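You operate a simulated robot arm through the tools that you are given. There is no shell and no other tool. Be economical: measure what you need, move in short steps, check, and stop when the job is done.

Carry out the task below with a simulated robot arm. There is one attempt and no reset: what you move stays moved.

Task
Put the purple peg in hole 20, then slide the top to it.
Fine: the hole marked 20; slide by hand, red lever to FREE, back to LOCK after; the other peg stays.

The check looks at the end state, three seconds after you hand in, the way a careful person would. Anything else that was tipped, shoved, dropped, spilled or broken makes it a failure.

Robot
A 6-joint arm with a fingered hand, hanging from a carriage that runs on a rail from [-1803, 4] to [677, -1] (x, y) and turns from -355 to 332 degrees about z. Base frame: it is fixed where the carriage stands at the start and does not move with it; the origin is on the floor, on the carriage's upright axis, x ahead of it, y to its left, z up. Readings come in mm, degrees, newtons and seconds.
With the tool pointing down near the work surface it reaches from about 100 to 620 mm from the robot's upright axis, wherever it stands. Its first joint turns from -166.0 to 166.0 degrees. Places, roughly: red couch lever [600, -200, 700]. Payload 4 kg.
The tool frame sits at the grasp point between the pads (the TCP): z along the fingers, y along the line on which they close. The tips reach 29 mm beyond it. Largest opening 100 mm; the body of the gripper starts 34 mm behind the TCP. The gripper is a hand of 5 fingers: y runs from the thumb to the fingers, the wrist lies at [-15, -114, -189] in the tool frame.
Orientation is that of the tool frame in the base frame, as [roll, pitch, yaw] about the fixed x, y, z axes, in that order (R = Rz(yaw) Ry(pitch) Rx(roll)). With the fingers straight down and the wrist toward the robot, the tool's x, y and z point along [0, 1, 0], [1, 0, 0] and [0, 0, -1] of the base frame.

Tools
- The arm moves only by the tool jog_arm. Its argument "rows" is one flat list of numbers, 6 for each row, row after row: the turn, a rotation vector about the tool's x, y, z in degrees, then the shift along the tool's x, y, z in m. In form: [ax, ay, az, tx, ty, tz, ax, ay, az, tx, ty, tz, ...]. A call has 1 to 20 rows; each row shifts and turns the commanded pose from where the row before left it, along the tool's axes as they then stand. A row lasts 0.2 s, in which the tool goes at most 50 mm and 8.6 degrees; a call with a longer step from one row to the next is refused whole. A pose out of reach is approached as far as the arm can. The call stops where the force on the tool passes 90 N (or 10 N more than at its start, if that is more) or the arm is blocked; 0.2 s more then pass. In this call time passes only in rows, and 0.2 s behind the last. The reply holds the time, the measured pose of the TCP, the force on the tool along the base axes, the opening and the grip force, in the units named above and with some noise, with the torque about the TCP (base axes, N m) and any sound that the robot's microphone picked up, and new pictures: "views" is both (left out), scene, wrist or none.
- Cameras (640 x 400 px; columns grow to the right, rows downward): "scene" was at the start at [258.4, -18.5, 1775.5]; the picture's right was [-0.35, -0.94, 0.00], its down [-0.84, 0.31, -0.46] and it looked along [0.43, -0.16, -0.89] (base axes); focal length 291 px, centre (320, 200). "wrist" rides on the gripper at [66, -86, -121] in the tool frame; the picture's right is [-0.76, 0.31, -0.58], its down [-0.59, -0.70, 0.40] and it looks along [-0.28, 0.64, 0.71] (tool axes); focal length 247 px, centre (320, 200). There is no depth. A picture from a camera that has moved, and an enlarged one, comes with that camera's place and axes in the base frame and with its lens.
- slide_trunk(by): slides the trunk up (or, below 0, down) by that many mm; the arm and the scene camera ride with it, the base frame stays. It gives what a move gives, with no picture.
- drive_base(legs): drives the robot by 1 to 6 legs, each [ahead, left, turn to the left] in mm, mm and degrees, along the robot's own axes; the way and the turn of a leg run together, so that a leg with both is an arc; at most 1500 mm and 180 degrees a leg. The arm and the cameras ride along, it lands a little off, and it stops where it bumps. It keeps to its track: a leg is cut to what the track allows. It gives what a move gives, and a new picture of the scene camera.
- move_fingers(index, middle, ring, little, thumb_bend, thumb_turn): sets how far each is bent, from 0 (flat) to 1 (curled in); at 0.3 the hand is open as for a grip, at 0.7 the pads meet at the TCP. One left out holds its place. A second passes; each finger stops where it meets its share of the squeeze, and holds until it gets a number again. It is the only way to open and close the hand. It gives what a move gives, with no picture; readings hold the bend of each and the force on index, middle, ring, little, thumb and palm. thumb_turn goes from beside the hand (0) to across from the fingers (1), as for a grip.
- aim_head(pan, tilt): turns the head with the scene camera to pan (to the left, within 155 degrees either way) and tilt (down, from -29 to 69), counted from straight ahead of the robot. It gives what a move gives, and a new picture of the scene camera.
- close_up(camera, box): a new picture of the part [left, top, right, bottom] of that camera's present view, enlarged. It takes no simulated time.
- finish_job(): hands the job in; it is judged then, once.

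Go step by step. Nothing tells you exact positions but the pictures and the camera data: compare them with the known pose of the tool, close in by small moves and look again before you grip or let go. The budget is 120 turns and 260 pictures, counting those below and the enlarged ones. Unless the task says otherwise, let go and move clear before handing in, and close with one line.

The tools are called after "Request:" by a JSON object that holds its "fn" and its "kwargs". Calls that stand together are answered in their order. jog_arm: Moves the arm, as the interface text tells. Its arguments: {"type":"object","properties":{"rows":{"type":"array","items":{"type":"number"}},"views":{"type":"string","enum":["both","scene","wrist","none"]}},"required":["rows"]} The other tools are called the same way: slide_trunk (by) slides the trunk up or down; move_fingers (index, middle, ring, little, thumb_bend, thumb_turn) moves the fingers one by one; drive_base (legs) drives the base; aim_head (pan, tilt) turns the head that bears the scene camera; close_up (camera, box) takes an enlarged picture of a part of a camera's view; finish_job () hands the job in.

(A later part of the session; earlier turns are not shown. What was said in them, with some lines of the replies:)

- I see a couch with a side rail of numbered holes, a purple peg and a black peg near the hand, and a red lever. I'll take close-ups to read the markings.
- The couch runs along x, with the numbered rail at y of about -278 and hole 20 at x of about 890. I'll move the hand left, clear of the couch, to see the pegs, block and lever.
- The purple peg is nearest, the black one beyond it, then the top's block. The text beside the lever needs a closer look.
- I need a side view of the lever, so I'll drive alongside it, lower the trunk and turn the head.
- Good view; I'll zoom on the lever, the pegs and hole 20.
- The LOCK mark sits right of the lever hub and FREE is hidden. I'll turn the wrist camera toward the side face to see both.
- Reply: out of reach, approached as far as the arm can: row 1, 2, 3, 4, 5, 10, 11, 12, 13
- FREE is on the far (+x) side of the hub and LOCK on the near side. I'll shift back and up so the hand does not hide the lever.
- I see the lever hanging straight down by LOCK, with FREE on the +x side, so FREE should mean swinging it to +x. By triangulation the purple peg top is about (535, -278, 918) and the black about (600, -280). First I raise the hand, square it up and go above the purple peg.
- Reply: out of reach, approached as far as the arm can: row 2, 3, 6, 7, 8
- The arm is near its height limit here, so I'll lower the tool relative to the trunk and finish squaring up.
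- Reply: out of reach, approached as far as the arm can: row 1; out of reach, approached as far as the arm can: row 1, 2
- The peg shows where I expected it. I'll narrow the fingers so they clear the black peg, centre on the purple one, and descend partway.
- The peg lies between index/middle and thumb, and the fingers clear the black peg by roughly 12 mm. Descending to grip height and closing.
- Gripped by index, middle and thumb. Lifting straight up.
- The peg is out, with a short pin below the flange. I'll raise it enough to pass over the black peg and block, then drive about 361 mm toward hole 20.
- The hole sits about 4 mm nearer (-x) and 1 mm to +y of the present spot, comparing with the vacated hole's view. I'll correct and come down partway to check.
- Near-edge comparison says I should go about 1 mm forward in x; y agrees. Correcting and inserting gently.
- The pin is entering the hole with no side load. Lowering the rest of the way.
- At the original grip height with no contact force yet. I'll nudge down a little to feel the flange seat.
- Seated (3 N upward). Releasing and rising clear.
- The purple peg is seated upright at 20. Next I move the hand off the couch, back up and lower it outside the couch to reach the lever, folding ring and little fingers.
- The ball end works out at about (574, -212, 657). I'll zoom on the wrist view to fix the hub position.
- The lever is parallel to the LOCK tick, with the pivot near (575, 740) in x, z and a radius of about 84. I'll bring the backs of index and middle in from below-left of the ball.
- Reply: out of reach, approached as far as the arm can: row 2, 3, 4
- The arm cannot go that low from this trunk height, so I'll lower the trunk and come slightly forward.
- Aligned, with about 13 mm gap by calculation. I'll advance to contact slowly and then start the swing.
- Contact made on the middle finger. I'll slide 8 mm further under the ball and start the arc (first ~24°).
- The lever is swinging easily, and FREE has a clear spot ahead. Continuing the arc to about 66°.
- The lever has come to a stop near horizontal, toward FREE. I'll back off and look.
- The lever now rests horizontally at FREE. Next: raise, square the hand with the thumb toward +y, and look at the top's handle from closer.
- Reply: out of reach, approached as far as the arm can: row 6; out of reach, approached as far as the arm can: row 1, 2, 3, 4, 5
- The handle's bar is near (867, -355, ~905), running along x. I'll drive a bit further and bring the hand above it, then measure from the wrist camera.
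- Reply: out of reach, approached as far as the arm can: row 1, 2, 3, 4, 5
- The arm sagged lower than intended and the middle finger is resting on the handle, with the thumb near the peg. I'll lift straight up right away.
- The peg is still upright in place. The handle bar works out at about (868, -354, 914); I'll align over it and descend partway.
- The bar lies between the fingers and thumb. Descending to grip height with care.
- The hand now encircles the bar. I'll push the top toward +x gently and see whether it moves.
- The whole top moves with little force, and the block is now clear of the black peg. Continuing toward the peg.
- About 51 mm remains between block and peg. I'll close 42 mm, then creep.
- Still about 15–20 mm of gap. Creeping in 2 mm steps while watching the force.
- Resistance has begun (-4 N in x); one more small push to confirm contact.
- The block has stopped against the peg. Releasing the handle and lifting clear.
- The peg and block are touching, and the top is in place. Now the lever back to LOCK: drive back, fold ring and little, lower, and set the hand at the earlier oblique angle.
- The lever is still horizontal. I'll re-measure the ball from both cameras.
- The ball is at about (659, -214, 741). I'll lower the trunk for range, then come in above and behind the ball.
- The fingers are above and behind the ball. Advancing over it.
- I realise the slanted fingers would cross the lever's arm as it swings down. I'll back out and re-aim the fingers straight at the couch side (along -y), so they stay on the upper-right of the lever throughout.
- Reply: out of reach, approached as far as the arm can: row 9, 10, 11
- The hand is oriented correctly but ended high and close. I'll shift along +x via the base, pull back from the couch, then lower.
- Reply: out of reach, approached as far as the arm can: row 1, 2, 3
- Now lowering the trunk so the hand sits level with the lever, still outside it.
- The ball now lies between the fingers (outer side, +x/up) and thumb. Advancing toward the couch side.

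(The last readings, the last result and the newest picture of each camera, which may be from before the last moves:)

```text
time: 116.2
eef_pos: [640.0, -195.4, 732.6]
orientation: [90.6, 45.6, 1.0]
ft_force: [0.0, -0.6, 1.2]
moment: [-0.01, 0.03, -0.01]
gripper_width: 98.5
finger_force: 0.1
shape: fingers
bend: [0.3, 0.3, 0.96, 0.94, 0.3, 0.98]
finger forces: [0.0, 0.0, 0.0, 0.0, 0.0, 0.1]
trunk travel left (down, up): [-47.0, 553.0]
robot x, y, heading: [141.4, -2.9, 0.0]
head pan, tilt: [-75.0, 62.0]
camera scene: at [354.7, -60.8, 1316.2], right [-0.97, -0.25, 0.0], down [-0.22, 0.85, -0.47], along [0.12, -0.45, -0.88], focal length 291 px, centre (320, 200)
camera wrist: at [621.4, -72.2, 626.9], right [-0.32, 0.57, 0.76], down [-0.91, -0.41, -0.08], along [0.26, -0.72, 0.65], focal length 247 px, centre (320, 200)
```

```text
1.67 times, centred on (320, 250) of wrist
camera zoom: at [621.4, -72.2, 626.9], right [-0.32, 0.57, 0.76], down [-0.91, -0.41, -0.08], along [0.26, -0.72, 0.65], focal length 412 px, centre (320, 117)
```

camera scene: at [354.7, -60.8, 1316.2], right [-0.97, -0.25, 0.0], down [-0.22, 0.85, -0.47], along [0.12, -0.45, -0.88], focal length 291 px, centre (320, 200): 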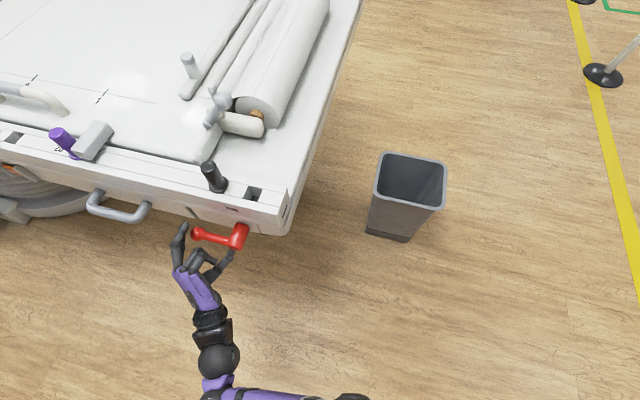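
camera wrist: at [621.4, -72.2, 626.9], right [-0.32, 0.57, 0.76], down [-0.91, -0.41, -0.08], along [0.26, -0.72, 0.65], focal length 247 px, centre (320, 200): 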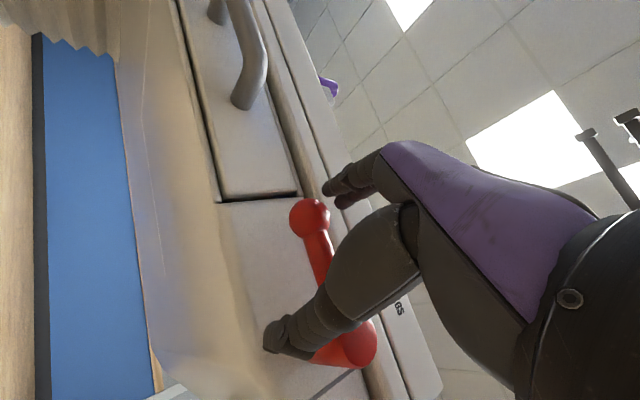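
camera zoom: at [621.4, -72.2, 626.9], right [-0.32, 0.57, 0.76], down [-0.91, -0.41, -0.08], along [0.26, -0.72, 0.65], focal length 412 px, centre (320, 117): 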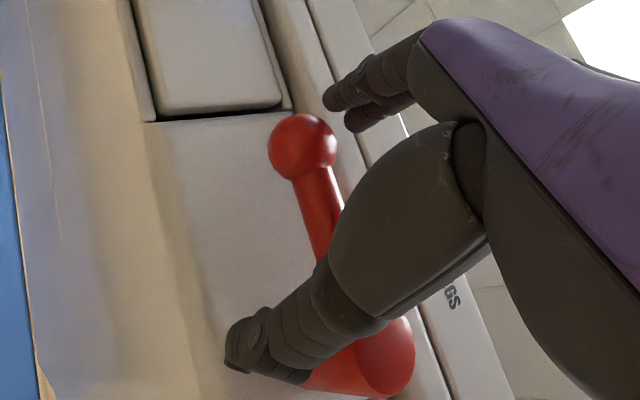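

Everything is clear of the hub. Lowering onto the ball and starting the swing back.

Request:
{"fn": "jog_arm", "kwargs": {"rows": [0, 0, 0, 0.006, -0.006, 0, 0, 0, 0, 0.006, -0.006, 0, 0, 0, 0, 0.0059, -0.0065, 0, 0, 0, 0, 0.0052, -0.0071, 0, 0, 0, 0, 0.0044, -0.0076, 0]}}

Request:
{"fn": "close_up", "kwargs": {"camera": "scene", "box": [140, 180, 320, 320]}}

Request:
{"fn": "close_up", "kwargs": {"camera": "wrist", "box": [220, 130, 420, 370]}}

```text
time: 117.4
eef_pos: [634.3, -195.0, 692.1]
orientation: [90.8, 45.5, 1.2]
ft_force: [2.6, -0.4, -0.2]
moment: [0.0, 0.12, 0.07]
gripper_width: 99.4
finger_force: 1.8
shape: fingers
bend: [0.3, 0.28, 0.96, 0.94, 0.3, 0.98]
finger forces: [1.5, 1.5, 0.0, 0.0, 0.0, 0.0]
trunk travel left (down, up): [-47.0, 553.0]
robot x, y, heading: [142.3, 2.9, -0.3]
head pan, tilt: [-75.0, 62.0]
camera scene: at [355.3, -60.7, 1316.3], right [-0.97, -0.25, 0.0], down [-0.22, 0.85, -0.47], along [0.12, -0.45, -0.88], focal length 291 px, centre (320, 200)
camera wrist: at [616.8, -71.6, 585.6], right [-0.32, 0.57, 0.76], down [-0.91, -0.41, -0.08], along [0.27, -0.72, 0.64], focal length 247 px, centre (320, 200)
```

scene: 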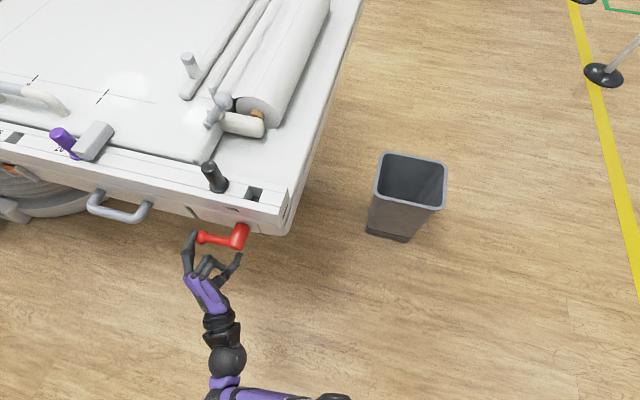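
wrist: 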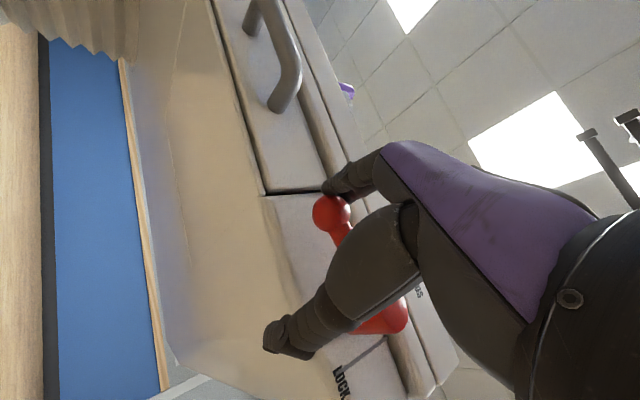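

```text
2.86 times, centred on (230, 250) of scene
camera zoom: at [355.3, -60.7, 1316.3], right [-0.97, -0.25, 0.0], down [-0.22, 0.85, -0.47], along [0.12, -0.45, -0.88], focal length 831 px, centre (577, 57)
```

zoom: 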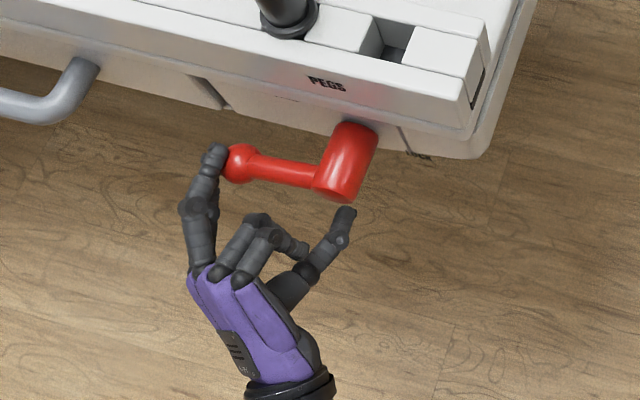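

```text
1.67 times, centred on (320, 250) of wrist
camera zoom: at [616.8, -71.6, 585.6], right [-0.32, 0.57, 0.76], down [-0.91, -0.41, -0.08], along [0.27, -0.72, 0.64], focal length 412 px, centre (320, 117)
```

zoom: 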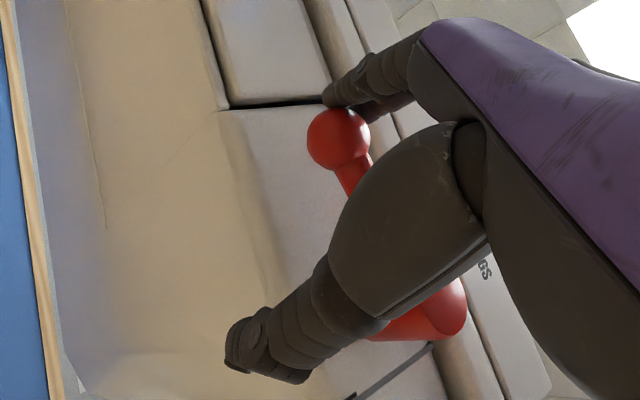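

The fingers bear on the ball and it is starting down. Continuing the arc.

Request:
{"fn": "jog_arm", "kwargs": {"rows": [0, 0, 0, 0.0036, -0.008, 0, 0, 0, 0, 0.0027, -0.0084, 0, 0, 0, 0, 0.0018, -0.0086, 0, 0, 0, 0, 0.0009, -0.0088, 0, 0, 0, 0, 0, -0.0088, 0]}}

Request:
{"fn": "close_up", "kwargs": {"camera": "scene", "box": [140, 180, 320, 320]}}

Request:
{"fn": "close_up", "kwargs": {"camera": "wrist", "box": [220, 130, 420, 370]}}

```text
time: 118.6
eef_pos: [609.7, -200.6, 672.7]
orientation: [91.2, 45.6, 2.0]
ft_force: [18.9, 11.2, -8.5]
moment: [-0.29, 1.07, 0.8]
gripper_width: 112.0
finger_force: 10.5
shape: fingers
bend: [0.22, 0.28, 0.96, 0.94, 0.3, 0.98]
finger forces: [20.2, 2.1, 0.1, 0.1, 0.1, 0.1]
out of reach, approached as far as the arm can: row 1, 2, 3, 4, 5
trunk travel left (down, up): [-47.0, 553.0]
robot x, y, heading: [142.9, -0.1, -0.1]
head pan, tilt: [-75.0, 62.0]
camera scene: at [357.5, -58.7, 1316.5], right [-0.97, -0.25, 0.0], down [-0.22, 0.86, -0.47], along [0.12, -0.45, -0.88], focal length 291 px, centre (320, 200)
camera wrist: at [590.3, -77.9, 567.0], right [-0.32, 0.56, 0.76], down [-0.91, -0.41, -0.08], along [0.27, -0.72, 0.64], focal length 247 px, centre (320, 200)
```

scene: 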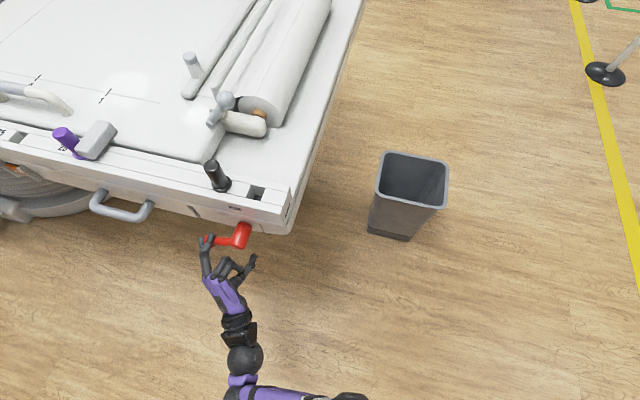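
wrist: 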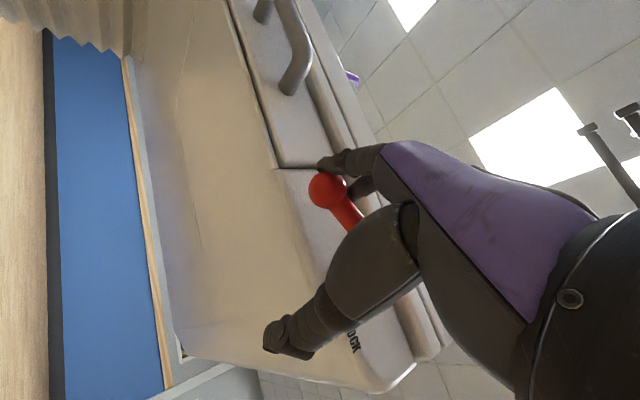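

```text
2.86 times, centred on (230, 250) of scene
camera zoom: at [357.5, -58.7, 1316.5], right [-0.97, -0.25, 0.0], down [-0.22, 0.86, -0.47], along [0.12, -0.45, -0.88], focal length 831 px, centre (577, 57)
```

zoom: 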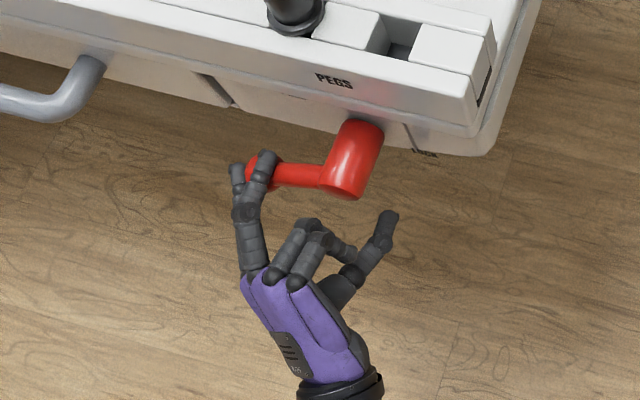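

```text
1.67 times, centred on (320, 250) of wrist
camera zoom: at [590.3, -77.9, 567.0], right [-0.32, 0.56, 0.76], down [-0.91, -0.41, -0.08], along [0.27, -0.72, 0.64], focal length 412 px, centre (320, 117)
```

zoom: 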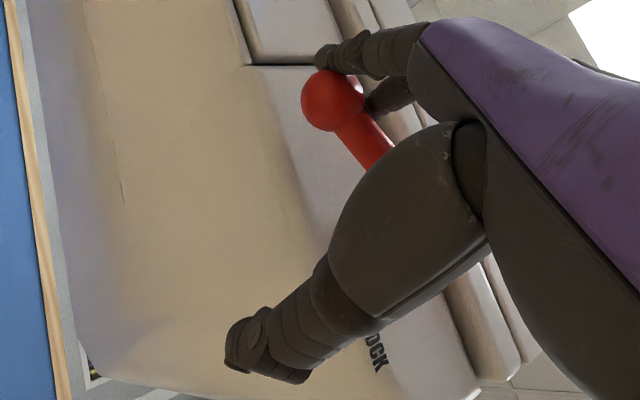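

The arm hit its low limit and pushed sideways, so I'll ease off +x slightly and use the trunk to press down instead.

Request:
{"fn": "jog_arm", "kwargs": {"rows": [0, 0, 0, 0.003, 0.003, 0, 0, 0, 0, 0.004, 0.004, 0], "views": "none"}}

Request:
{"fn": "slide_trunk", "kwargs": {"by": -25}}

Request:
{"fn": "close_up", "kwargs": {"camera": "scene", "box": [140, 170, 320, 310]}}

Request:
{"fn": "close_up", "kwargs": {"camera": "wrist", "box": [220, 130, 420, 370]}}

```text
time: 119.2
eef_pos: [613.9, -202.2, 674.2]
orientation: [91.1, 45.4, 1.6]
ft_force: [8.6, 18.3, -2.4]
moment: [-0.63, 0.45, 0.98]
gripper_width: 111.7
finger_force: 10.3
shape: fingers
bend: [0.22, 0.29, 0.96, 0.94, 0.3, 0.98]
finger forces: [17.0, 4.4, 0.0, 0.0, 0.1, 0.0]
trunk travel left (down, up): [-47.0, 553.0]
robot x, y, heading: [136.1, 0.1, -0.4]
head pan, tilt: [-75.0, 62.0]
```

```text
time: 119.9
eef_pos: [610.9, -207.6, 649.3]
orientation: [90.8, 45.8, 1.0]
ft_force: [1.4, 0.9, 0.4]
moment: [0.0, -0.02, -0.01]
gripper_width: 98.9
finger_force: 0.0
shape: fingers
bend: [0.3, 0.3, 0.96, 0.94, 0.3, 0.98]
finger forces: [0.0, 0.0, 0.0, 0.1, 0.0, 0.0]
trunk travel left (down, up): [-22.0, 578.0]
robot x, y, heading: [136.7, -3.1, -0.6]
head pan, tilt: [-75.0, 62.0]
```

```text
2.86 times, centred on (230, 240) of scene
camera zoom: at [354.8, -60.2, 1291.1], right [-0.97, -0.25, 0.0], down [-0.22, 0.85, -0.47], along [0.12, -0.45, -0.88], focal length 831 px, centre (577, 86)
```

zoom: 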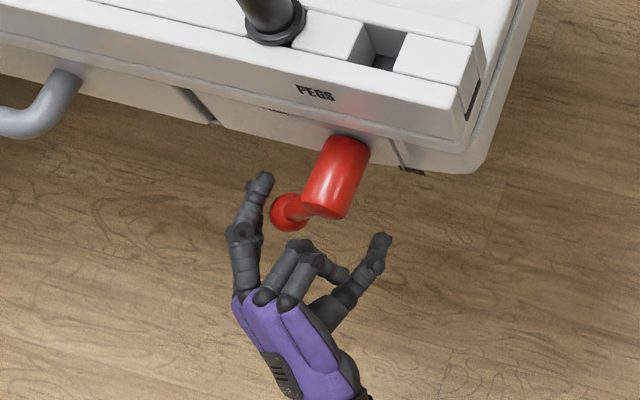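

```text
1.67 times, centred on (320, 250) of wrist
camera zoom: at [593.8, -84.1, 543.9], right [-0.31, 0.57, 0.76], down [-0.91, -0.41, -0.07], along [0.27, -0.72, 0.64], focal length 412 px, centre (320, 117)
```

zoom: 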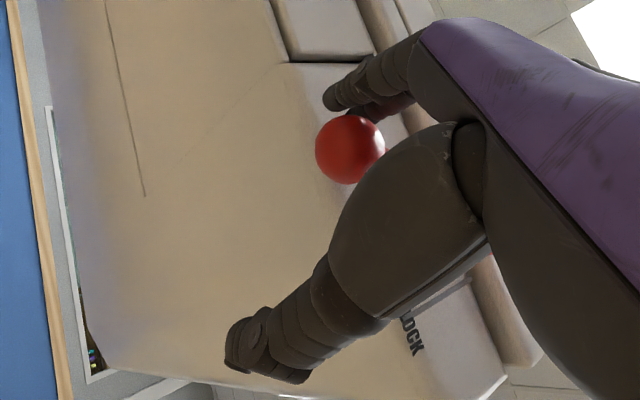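

The lever has swung most of the way down. I'll lower a bit more, then push it in -x to the LOCK position.

Request:
{"fn": "slide_trunk", "kwargs": {"by": -15}}

Request:
{"fn": "jog_arm", "kwargs": {"rows": [0, 0, 0, -0.005, -0.005, -0.006, 0, 0, 0, -0.005, -0.005, 0, 0, 0, 0, -0.005, -0.005, 0, 0, 0, 0, -0.005, -0.005, 0]}}

Request:
{"fn": "close_up", "kwargs": {"camera": "scene", "box": [140, 170, 320, 310]}}

Request:
{"fn": "close_up", "kwargs": {"camera": "wrist", "box": [220, 130, 420, 370]}}

```text
time: 120.5
eef_pos: [612.4, -207.4, 633.5]
orientation: [90.8, 45.6, 1.2]
ft_force: [0.4, 0.1, 0.4]
moment: [-0.02, 0.02, 0.01]
gripper_width: 99.1
finger_force: 0.2
shape: fingers
bend: [0.3, 0.3, 0.96, 0.94, 0.3, 0.98]
finger forces: [0.0, 0.1, 0.0, 0.0, 0.0, 0.0]
trunk travel left (down, up): [-7.0, 593.0]
robot x, y, heading: [143.6, -0.8, -0.2]
head pan, tilt: [-75.0, 62.0]
```

```text
time: 121.5
eef_pos: [585.0, -200.1, 634.7]
orientation: [90.8, 45.7, 1.3]
ft_force: [0.0, -0.1, -0.3]
moment: [0.0, 0.03, 0.01]
gripper_width: 99.1
finger_force: 0.3
shape: fingers
bend: [0.3, 0.3, 0.96, 0.94, 0.3, 0.98]
finger forces: [0.6, 0.1, 0.1, 0.1, 0.0, 0.0]
trunk travel left (down, up): [-7.0, 593.0]
robot x, y, heading: [141.6, -0.4, -0.4]
head pan, tilt: [-75.0, 62.0]
camera scene: at [354.6, -60.6, 1276.1], right [-0.97, -0.25, 0.0], down [-0.22, 0.85, -0.47], along [0.12, -0.45, -0.88], focal length 291 px, centre (320, 200)
camera wrist: at [565.4, -78.5, 528.8], right [-0.32, 0.57, 0.76], down [-0.91, -0.41, -0.07], along [0.27, -0.72, 0.64], focal length 247 px, centre (320, 200)
```

scene: 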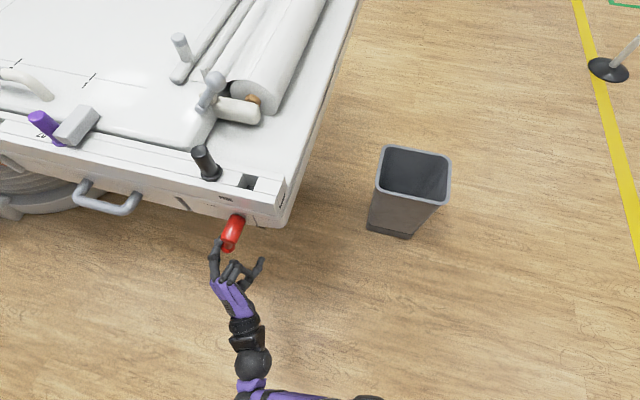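
wrist: 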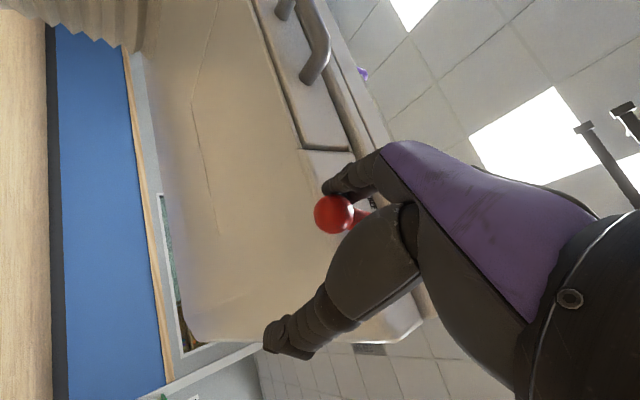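

```text
2.86 times, centred on (230, 240) of scene
camera zoom: at [354.6, -60.6, 1276.1], right [-0.97, -0.25, 0.0], down [-0.22, 0.85, -0.47], along [0.12, -0.45, -0.88], focal length 831 px, centre (577, 86)
```

zoom: 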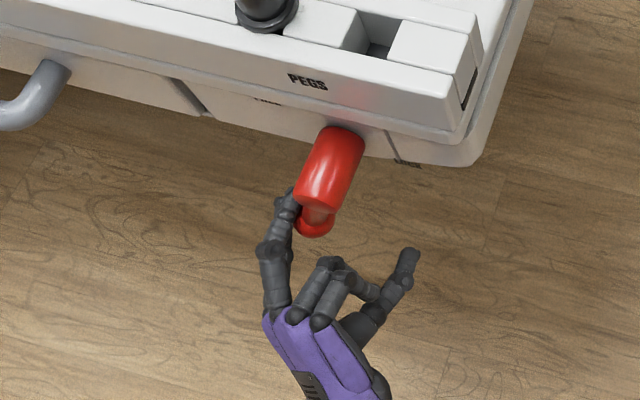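

```text
1.67 times, centred on (320, 250) of wrist
camera zoom: at [565.4, -78.5, 528.8], right [-0.32, 0.57, 0.76], down [-0.91, -0.41, -0.07], along [0.27, -0.72, 0.64], focal length 412 px, centre (320, 117)
```

zoom: 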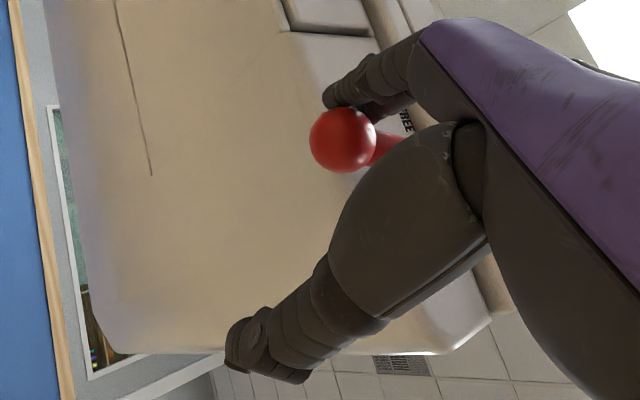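

Almost at LOCK. Continuing gently until it stops.

Request:
{"fn": "jog_arm", "kwargs": {"rows": [0, 0, 0, -0.0035, -0.0035, 0, 0, 0, 0, -0.0035, -0.0035, 0, 0, 0, 0, -0.0035, -0.0035, 0, 0, 0, 0, -0.003, -0.003, 0, 0, 0, 0, -0.002, -0.002, 0]}}

Request:
{"fn": "close_up", "kwargs": {"camera": "scene", "box": [140, 170, 320, 310]}}

```text
time: 122.7
eef_pos: [562.7, -202.8, 634.9]
orientation: [90.8, 45.7, 1.2]
ft_force: [-0.1, -0.6, 0.0]
moment: [0.0, 0.01, 0.01]
gripper_width: 98.7
finger_force: 0.1
shape: fingers
bend: [0.3, 0.3, 0.96, 0.94, 0.3, 0.98]
finger forces: [0.0, 0.1, 0.1, 0.1, 0.0, 0.1]
trunk travel left (down, up): [-7.0, 593.0]
robot x, y, heading: [140.1, 0.7, -0.5]
head pan, tilt: [-75.0, 62.0]
camera scene: at [354.6, -60.7, 1276.1], right [-0.97, -0.25, 0.0], down [-0.22, 0.85, -0.47], along [0.12, -0.45, -0.88], focal length 291 px, centre (320, 200)
camera wrist: at [543.8, -78.8, 529.3], right [-0.32, 0.57, 0.76], down [-0.91, -0.41, -0.07], along [0.27, -0.72, 0.64], focal length 247 px, centre (320, 200)
```

scene: 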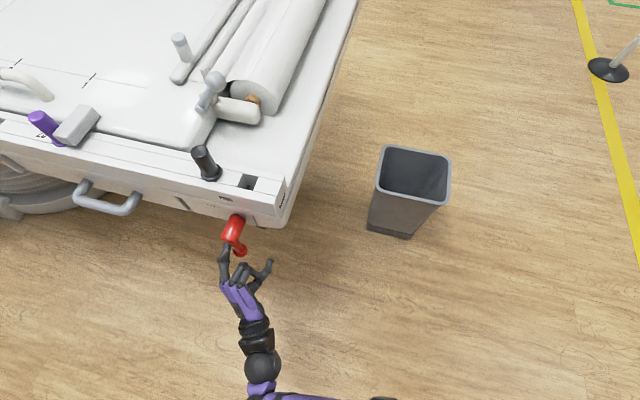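
wrist: 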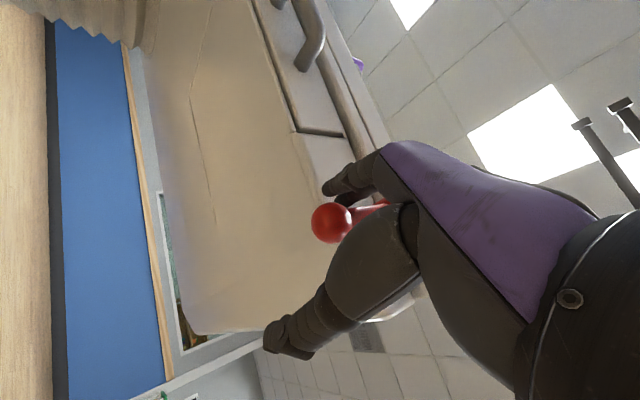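

```text
2.86 times, centred on (230, 240) of scene
camera zoom: at [354.6, -60.7, 1276.1], right [-0.97, -0.25, 0.0], down [-0.22, 0.85, -0.47], along [0.12, -0.45, -0.88], focal length 831 px, centre (577, 86)
```

zoom: 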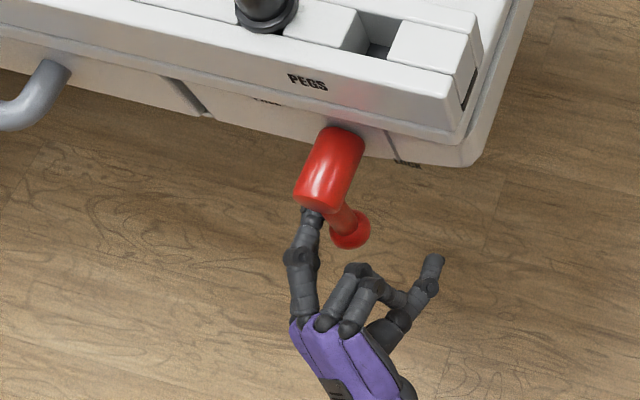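

The ball is back at about (575, -214, 656), its original LOCK spot. A small extra push will confirm it's on the stop.

Request:
{"fn": "jog_arm", "kwargs": {"rows": [0, 0, 0, -0.002, -0.002, 0, 0, 0, 0, -0.002, -0.002, 0, 0, 0, 0, -0.002, -0.002, 0], "views": "none"}}

Request:
{"fn": "close_up", "kwargs": {"camera": "scene", "box": [140, 170, 320, 310]}}

```text
time: 123.5
eef_pos: [553.9, -203.1, 634.7]
orientation: [90.8, 45.6, 1.2]
ft_force: [3.6, -0.5, -1.4]
moment: [0.06, 0.22, 0.04]
gripper_width: 98.8
finger_force: 1.7
shape: fingers
bend: [0.3, 0.28, 0.96, 0.94, 0.3, 0.98]
finger forces: [0.0, 3.8, 0.0, 0.0, 0.0, 0.0]
trunk travel left (down, up): [-7.0, 593.0]
robot x, y, heading: [140.1, 1.9, -0.6]
head pan, tilt: [-75.0, 62.0]
```

```text
2.86 times, centred on (230, 240) of scene
camera zoom: at [355.4, -60.8, 1276.3], right [-0.97, -0.25, 0.0], down [-0.22, 0.85, -0.47], along [0.12, -0.45, -0.88], focal length 831 px, centre (577, 86)
```

zoom: 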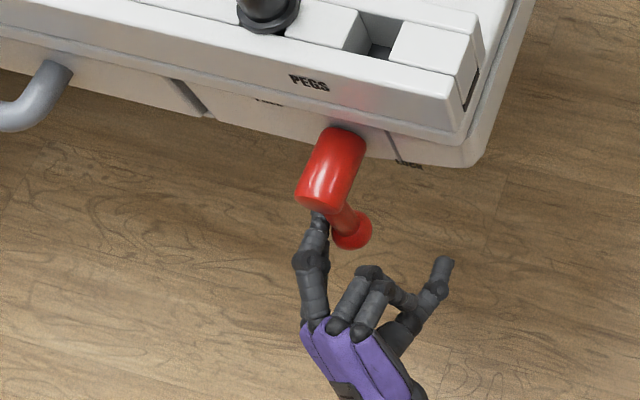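

Confirmed on the LOCK stop. Retreating: open the thumb wider, ease off, then withdraw straight outward.

Request:
{"fn": "move_fingers", "kwargs": {"thumb_bend": 0.05, "index": 0.2, "middle": 0.2}}

Request:
{"fn": "jog_arm", "kwargs": {"rows": [0, 0, 0, 0.003, 0.003, 0, 0, 0, 0, 0, 0, -0.01, 0, 0, 0, 0, 0, -0.01, 0, 0, 0, 0, 0, -0.01]}}

Request:
{"fn": "close_up", "kwargs": {"camera": "scene", "box": [140, 170, 320, 310]}}

```text
time: 124.5
eef_pos: [553.6, -203.3, 635.5]
orientation: [90.8, 45.7, 1.1]
ft_force: [0.0, 0.4, 0.0]
moment: [-0.02, -0.01, 0.02]
gripper_width: 121.0
finger_force: 0.1
shape: fingers
bend: [0.2, 0.2, 0.96, 0.94, 0.05, 0.96]
finger forces: [0.0, 0.1, 0.0, 0.0, 0.0, 0.0]
trunk travel left (down, up): [-7.0, 593.0]
robot x, y, heading: [143.9, 2.2, -0.2]
head pan, tilt: [-75.0, 62.0]
```

```text
time: 125.5
eef_pos: [558.2, -183.1, 644.6]
orientation: [90.9, 45.9, 1.6]
ft_force: [1.0, 0.1, 0.0]
moment: [0.0, 0.0, -0.02]
gripper_width: 120.9
finger_force: 0.0
shape: fingers
bend: [0.2, 0.2, 0.96, 0.94, 0.05, 0.96]
finger forces: [0.0, 0.0, 0.0, 0.1, 0.1, 0.0]
out of reach, approached as far as the arm can: row 3, 4
trunk travel left (down, up): [-7.0, 593.0]
robot x, y, heading: [140.4, -0.3, -0.4]
head pan, tilt: [-75.0, 62.0]
camera scene: at [354.7, -60.6, 1276.1], right [-0.97, -0.25, 0.0], down [-0.22, 0.85, -0.47], along [0.12, -0.45, -0.88], focal length 291 px, centre (320, 200)
camera wrist: at [538.7, -59.8, 539.2], right [-0.32, 0.56, 0.76], down [-0.91, -0.41, -0.07], along [0.28, -0.72, 0.64], focal length 247 px, centre (320, 200)
```

scene: 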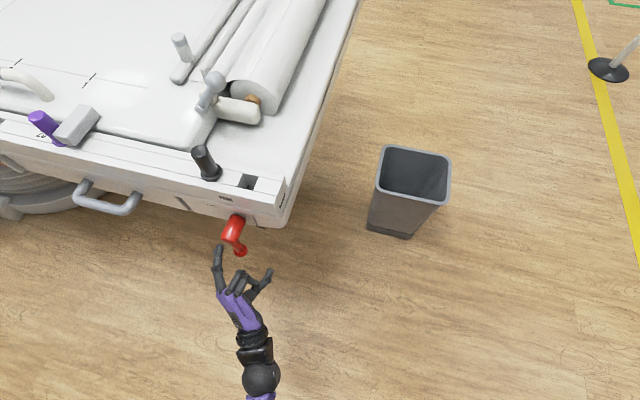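
wrist: 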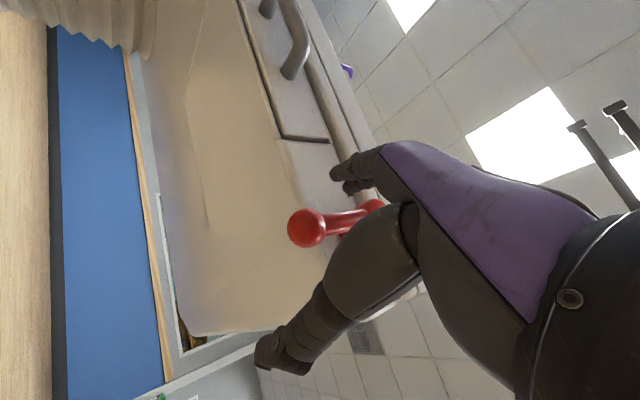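

```text
2.86 times, centred on (230, 240) of scene
camera zoom: at [354.7, -60.6, 1276.1], right [-0.97, -0.25, 0.0], down [-0.22, 0.85, -0.47], along [0.12, -0.45, -0.88], focal length 831 px, centre (577, 86)
```

zoom: 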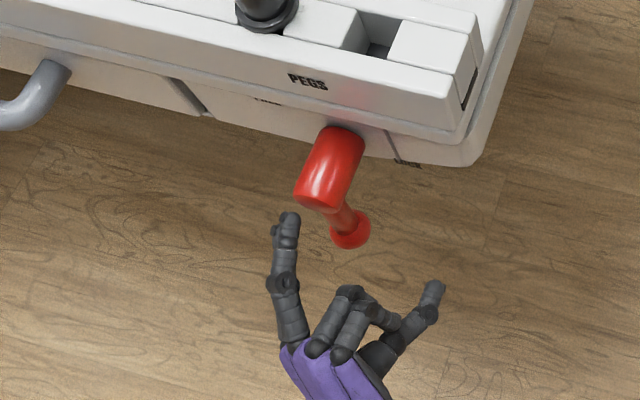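

Request:
{"fn": "jog_arm", "kwargs": {"rows": [0, 0, 0, 0, 0, -0.012, 0, 0, 0, 0, 0, -0.012, 0, 0, 0, 0, 0, -0.012, 0, 0, 0, 0, 0, -0.012, 0, 0, 0, 0, 0, -0.012], "views": "scene"}}

Request:
{"fn": "close_up", "kwargs": {"camera": "scene", "box": [140, 170, 320, 310]}}

```text
time: 126.7
eef_pos: [563.3, -162.9, 672.9]
orientation: [90.9, 45.8, 1.6]
ft_force: [-0.2, -0.1, 0.0]
moment: [-0.03, 0.02, 0.03]
gripper_width: 121.1
finger_force: 0.0
shape: fingers
bend: [0.2, 0.2, 0.96, 0.94, 0.05, 0.96]
finger forces: [0.0, 0.1, 0.1, 0.0, 0.0, 0.0]
out of reach, approached as far as the arm can: row 1, 2, 3, 4, 5
trunk travel left (down, up): [-7.0, 593.0]
robot x, y, heading: [142.8, -1.0, -0.4]
head pan, tilt: [-75.0, 62.0]
camera scene: at [354.7, -60.6, 1276.1], right [-0.97, -0.25, 0.0], down [-0.22, 0.85, -0.47], along [0.12, -0.45, -0.88], focal length 291 px, centre (320, 200)
```

scene: 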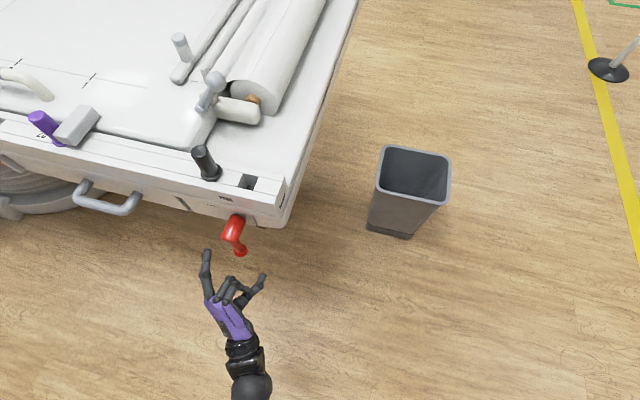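

```text
2.86 times, centred on (230, 240) of scene
camera zoom: at [354.7, -60.6, 1276.1], right [-0.97, -0.25, 0.0], down [-0.22, 0.85, -0.47], along [0.12, -0.45, -0.88], focal length 831 px, centre (577, 86)
```

zoom: 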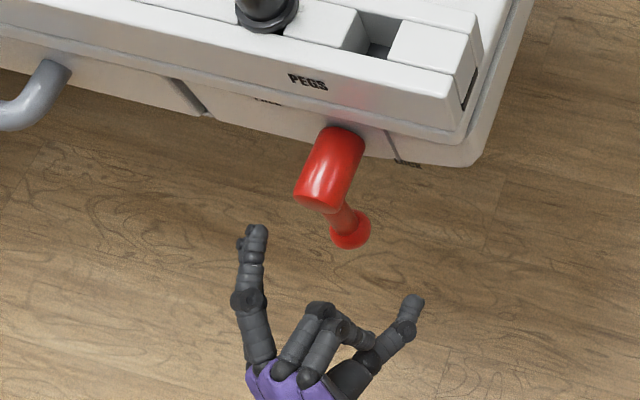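

Lever at LOCK, hand free. I'll raise the trunk straight up clear of everything and take a final look.

Request:
{"fn": "slide_trunk", "kwargs": {"by": 400}}

Request:
{"fn": "drive_base", "kwargs": {"legs": [[-150, 0, 0]]}}

Request:
{"fn": "aim_head", "kwargs": {"pan": -35, "tilt": 55}}

Request:
{"fn": "close_up", "kwargs": {"camera": "scene", "box": [220, 120, 400, 270]}}

```text
time: 130.6
eef_pos: [562.7, -162.9, 1073.0]
orientation: [90.8, 45.8, 1.4]
ft_force: [0.1, -0.1, -0.5]
moment: [0.0, -0.01, -0.02]
gripper_width: 120.9
finger_force: 0.1
shape: fingers
bend: [0.2, 0.2, 0.96, 0.94, 0.05, 0.96]
finger forces: [0.1, 0.0, 0.0, 0.1, 0.0, 0.0]
trunk travel left (down, up): [-407.0, 193.0]
robot x, y, heading: [137.9, -0.6, -0.3]
head pan, tilt: [-75.0, 62.0]
```

```text
time: 131.9
eef_pos: [412.8, -161.0, 1073.3]
orientation: [90.8, 45.8, 1.4]
ft_force: [0.4, 0.8, 0.0]
moment: [0.0, 0.02, -0.02]
gripper_width: 120.9
finger_force: 0.1
shape: fingers
bend: [0.2, 0.2, 0.96, 0.94, 0.05, 0.96]
finger forces: [0.1, 0.0, 0.0, 0.0, 0.1, 0.1]
trunk travel left (down, up): [-407.0, 193.0]
robot x, y, heading: [-7.3, -2.4, -0.4]
head pan, tilt: [-75.0, 62.0]
camera scene: at [204.0, -60.3, 1676.1], right [-0.97, -0.25, 0.0], down [-0.22, 0.85, -0.47], along [0.12, -0.45, -0.88], focal length 291 px, centre (320, 200)
```

scene: 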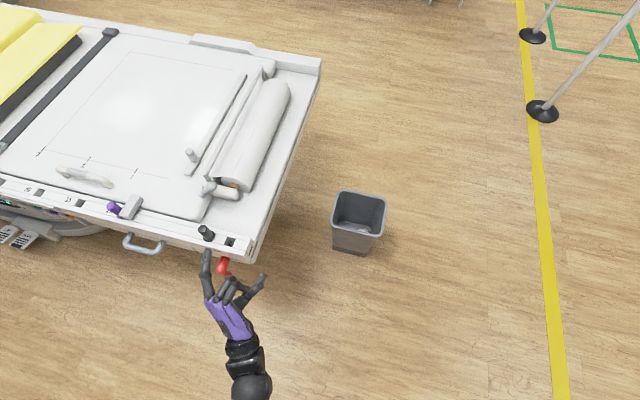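

```text
time: 133.0
eef_pos: [413.3, -163.2, 1073.1]
orientation: [90.8, 45.8, 1.4]
ft_force: [-0.3, 0.0, -0.3]
moment: [-0.01, -0.01, 0.01]
gripper_width: 121.0
finger_force: 0.0
shape: fingers
bend: [0.2, 0.2, 0.96, 0.94, 0.05, 0.96]
finger forces: [0.0, 0.1, 0.1, 0.1, 0.1, 0.1]
trunk travel left (down, up): [-407.0, 193.0]
robot x, y, heading: [-14.1, 2.2, -0.3]
head pan, tilt: [-35.0, 55.0]
camera scene: at [246.6, -39.9, 1684.5], right [-0.58, -0.81, 0.0], down [-0.67, 0.48, -0.57], along [0.47, -0.33, -0.82], focal length 291 px, centre (320, 200)
```

scene: 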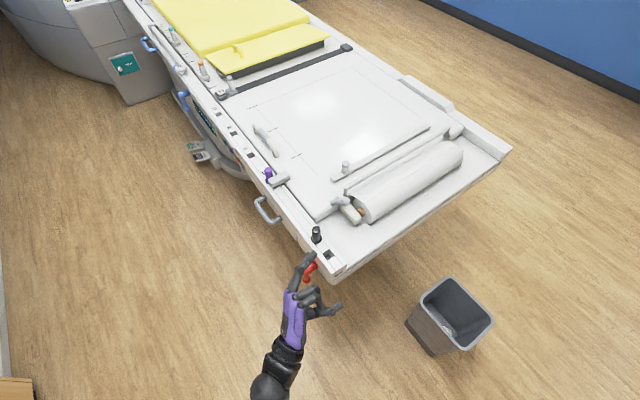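

```text
2.67 times, centred on (310, 195) of scene
camera zoom: at [246.6, -39.9, 1684.5], right [-0.58, -0.81, 0.0], down [-0.67, 0.48, -0.57], along [0.47, -0.33, -0.82], focal length 776 px, centre (347, 213)
```

zoom: 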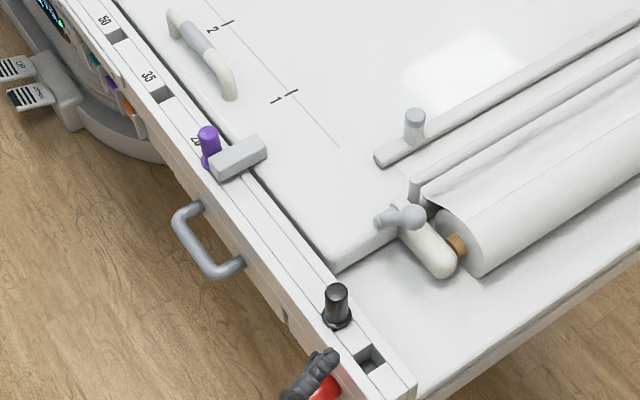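

Request:
{"fn": "close_up", "kwargs": {"camera": "scene", "box": [260, 160, 300, 195]}}

Request:
{"fn": "close_up", "kwargs": {"camera": "scene", "box": [285, 220, 350, 290]}}

```text
11.43 times, centred on (280, 178) of scene
camera zoom: at [246.6, -39.9, 1684.5], right [-0.58, -0.81, 0.0], down [-0.67, 0.48, -0.57], along [0.47, -0.33, -0.82], focal length 3325 px, centre (777, 457)
```

zoom: 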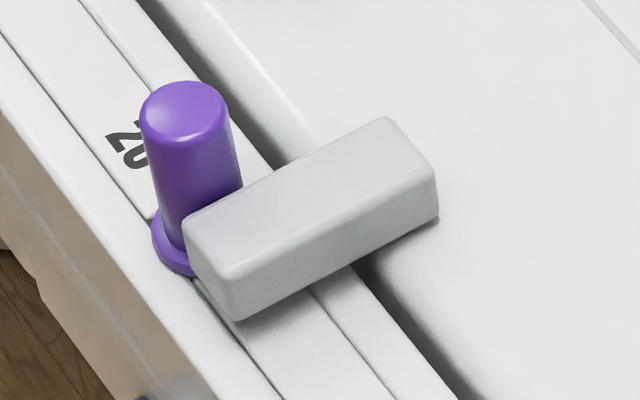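

```text
5.71 times, centred on (318, 255) of scene
camera zoom: at [246.6, -39.9, 1684.5], right [-0.58, -0.81, 0.0], down [-0.67, 0.48, -0.57], along [0.47, -0.33, -0.82], focal length 1662 px, centre (334, -114)
```

zoom: 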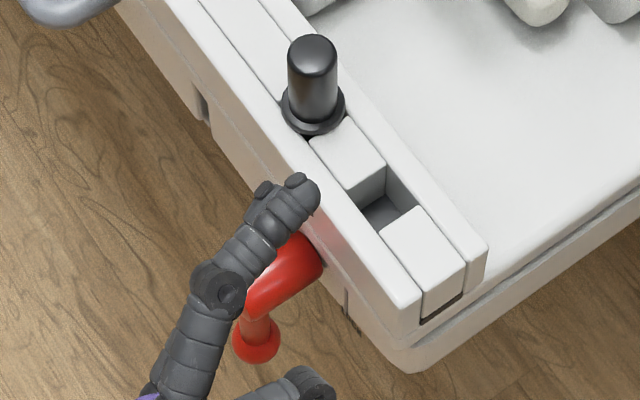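

The purple peg stands seated in hole 20 with the block resting against it. The lever hangs at LOCK, the black peg is untouched and the hand is clear, so I'm handing in.

Request:
{"fn": "finish_job", "kwargs": {}}

```text
The job is handed in.
```

The purple peg is in hole 20, the top is slid up against it, the red lever is back at LOCK, and the black peg was left where it was. The hand brushed the top's handle once while moving in, at about 11 N; I saw no sign that anything moved.
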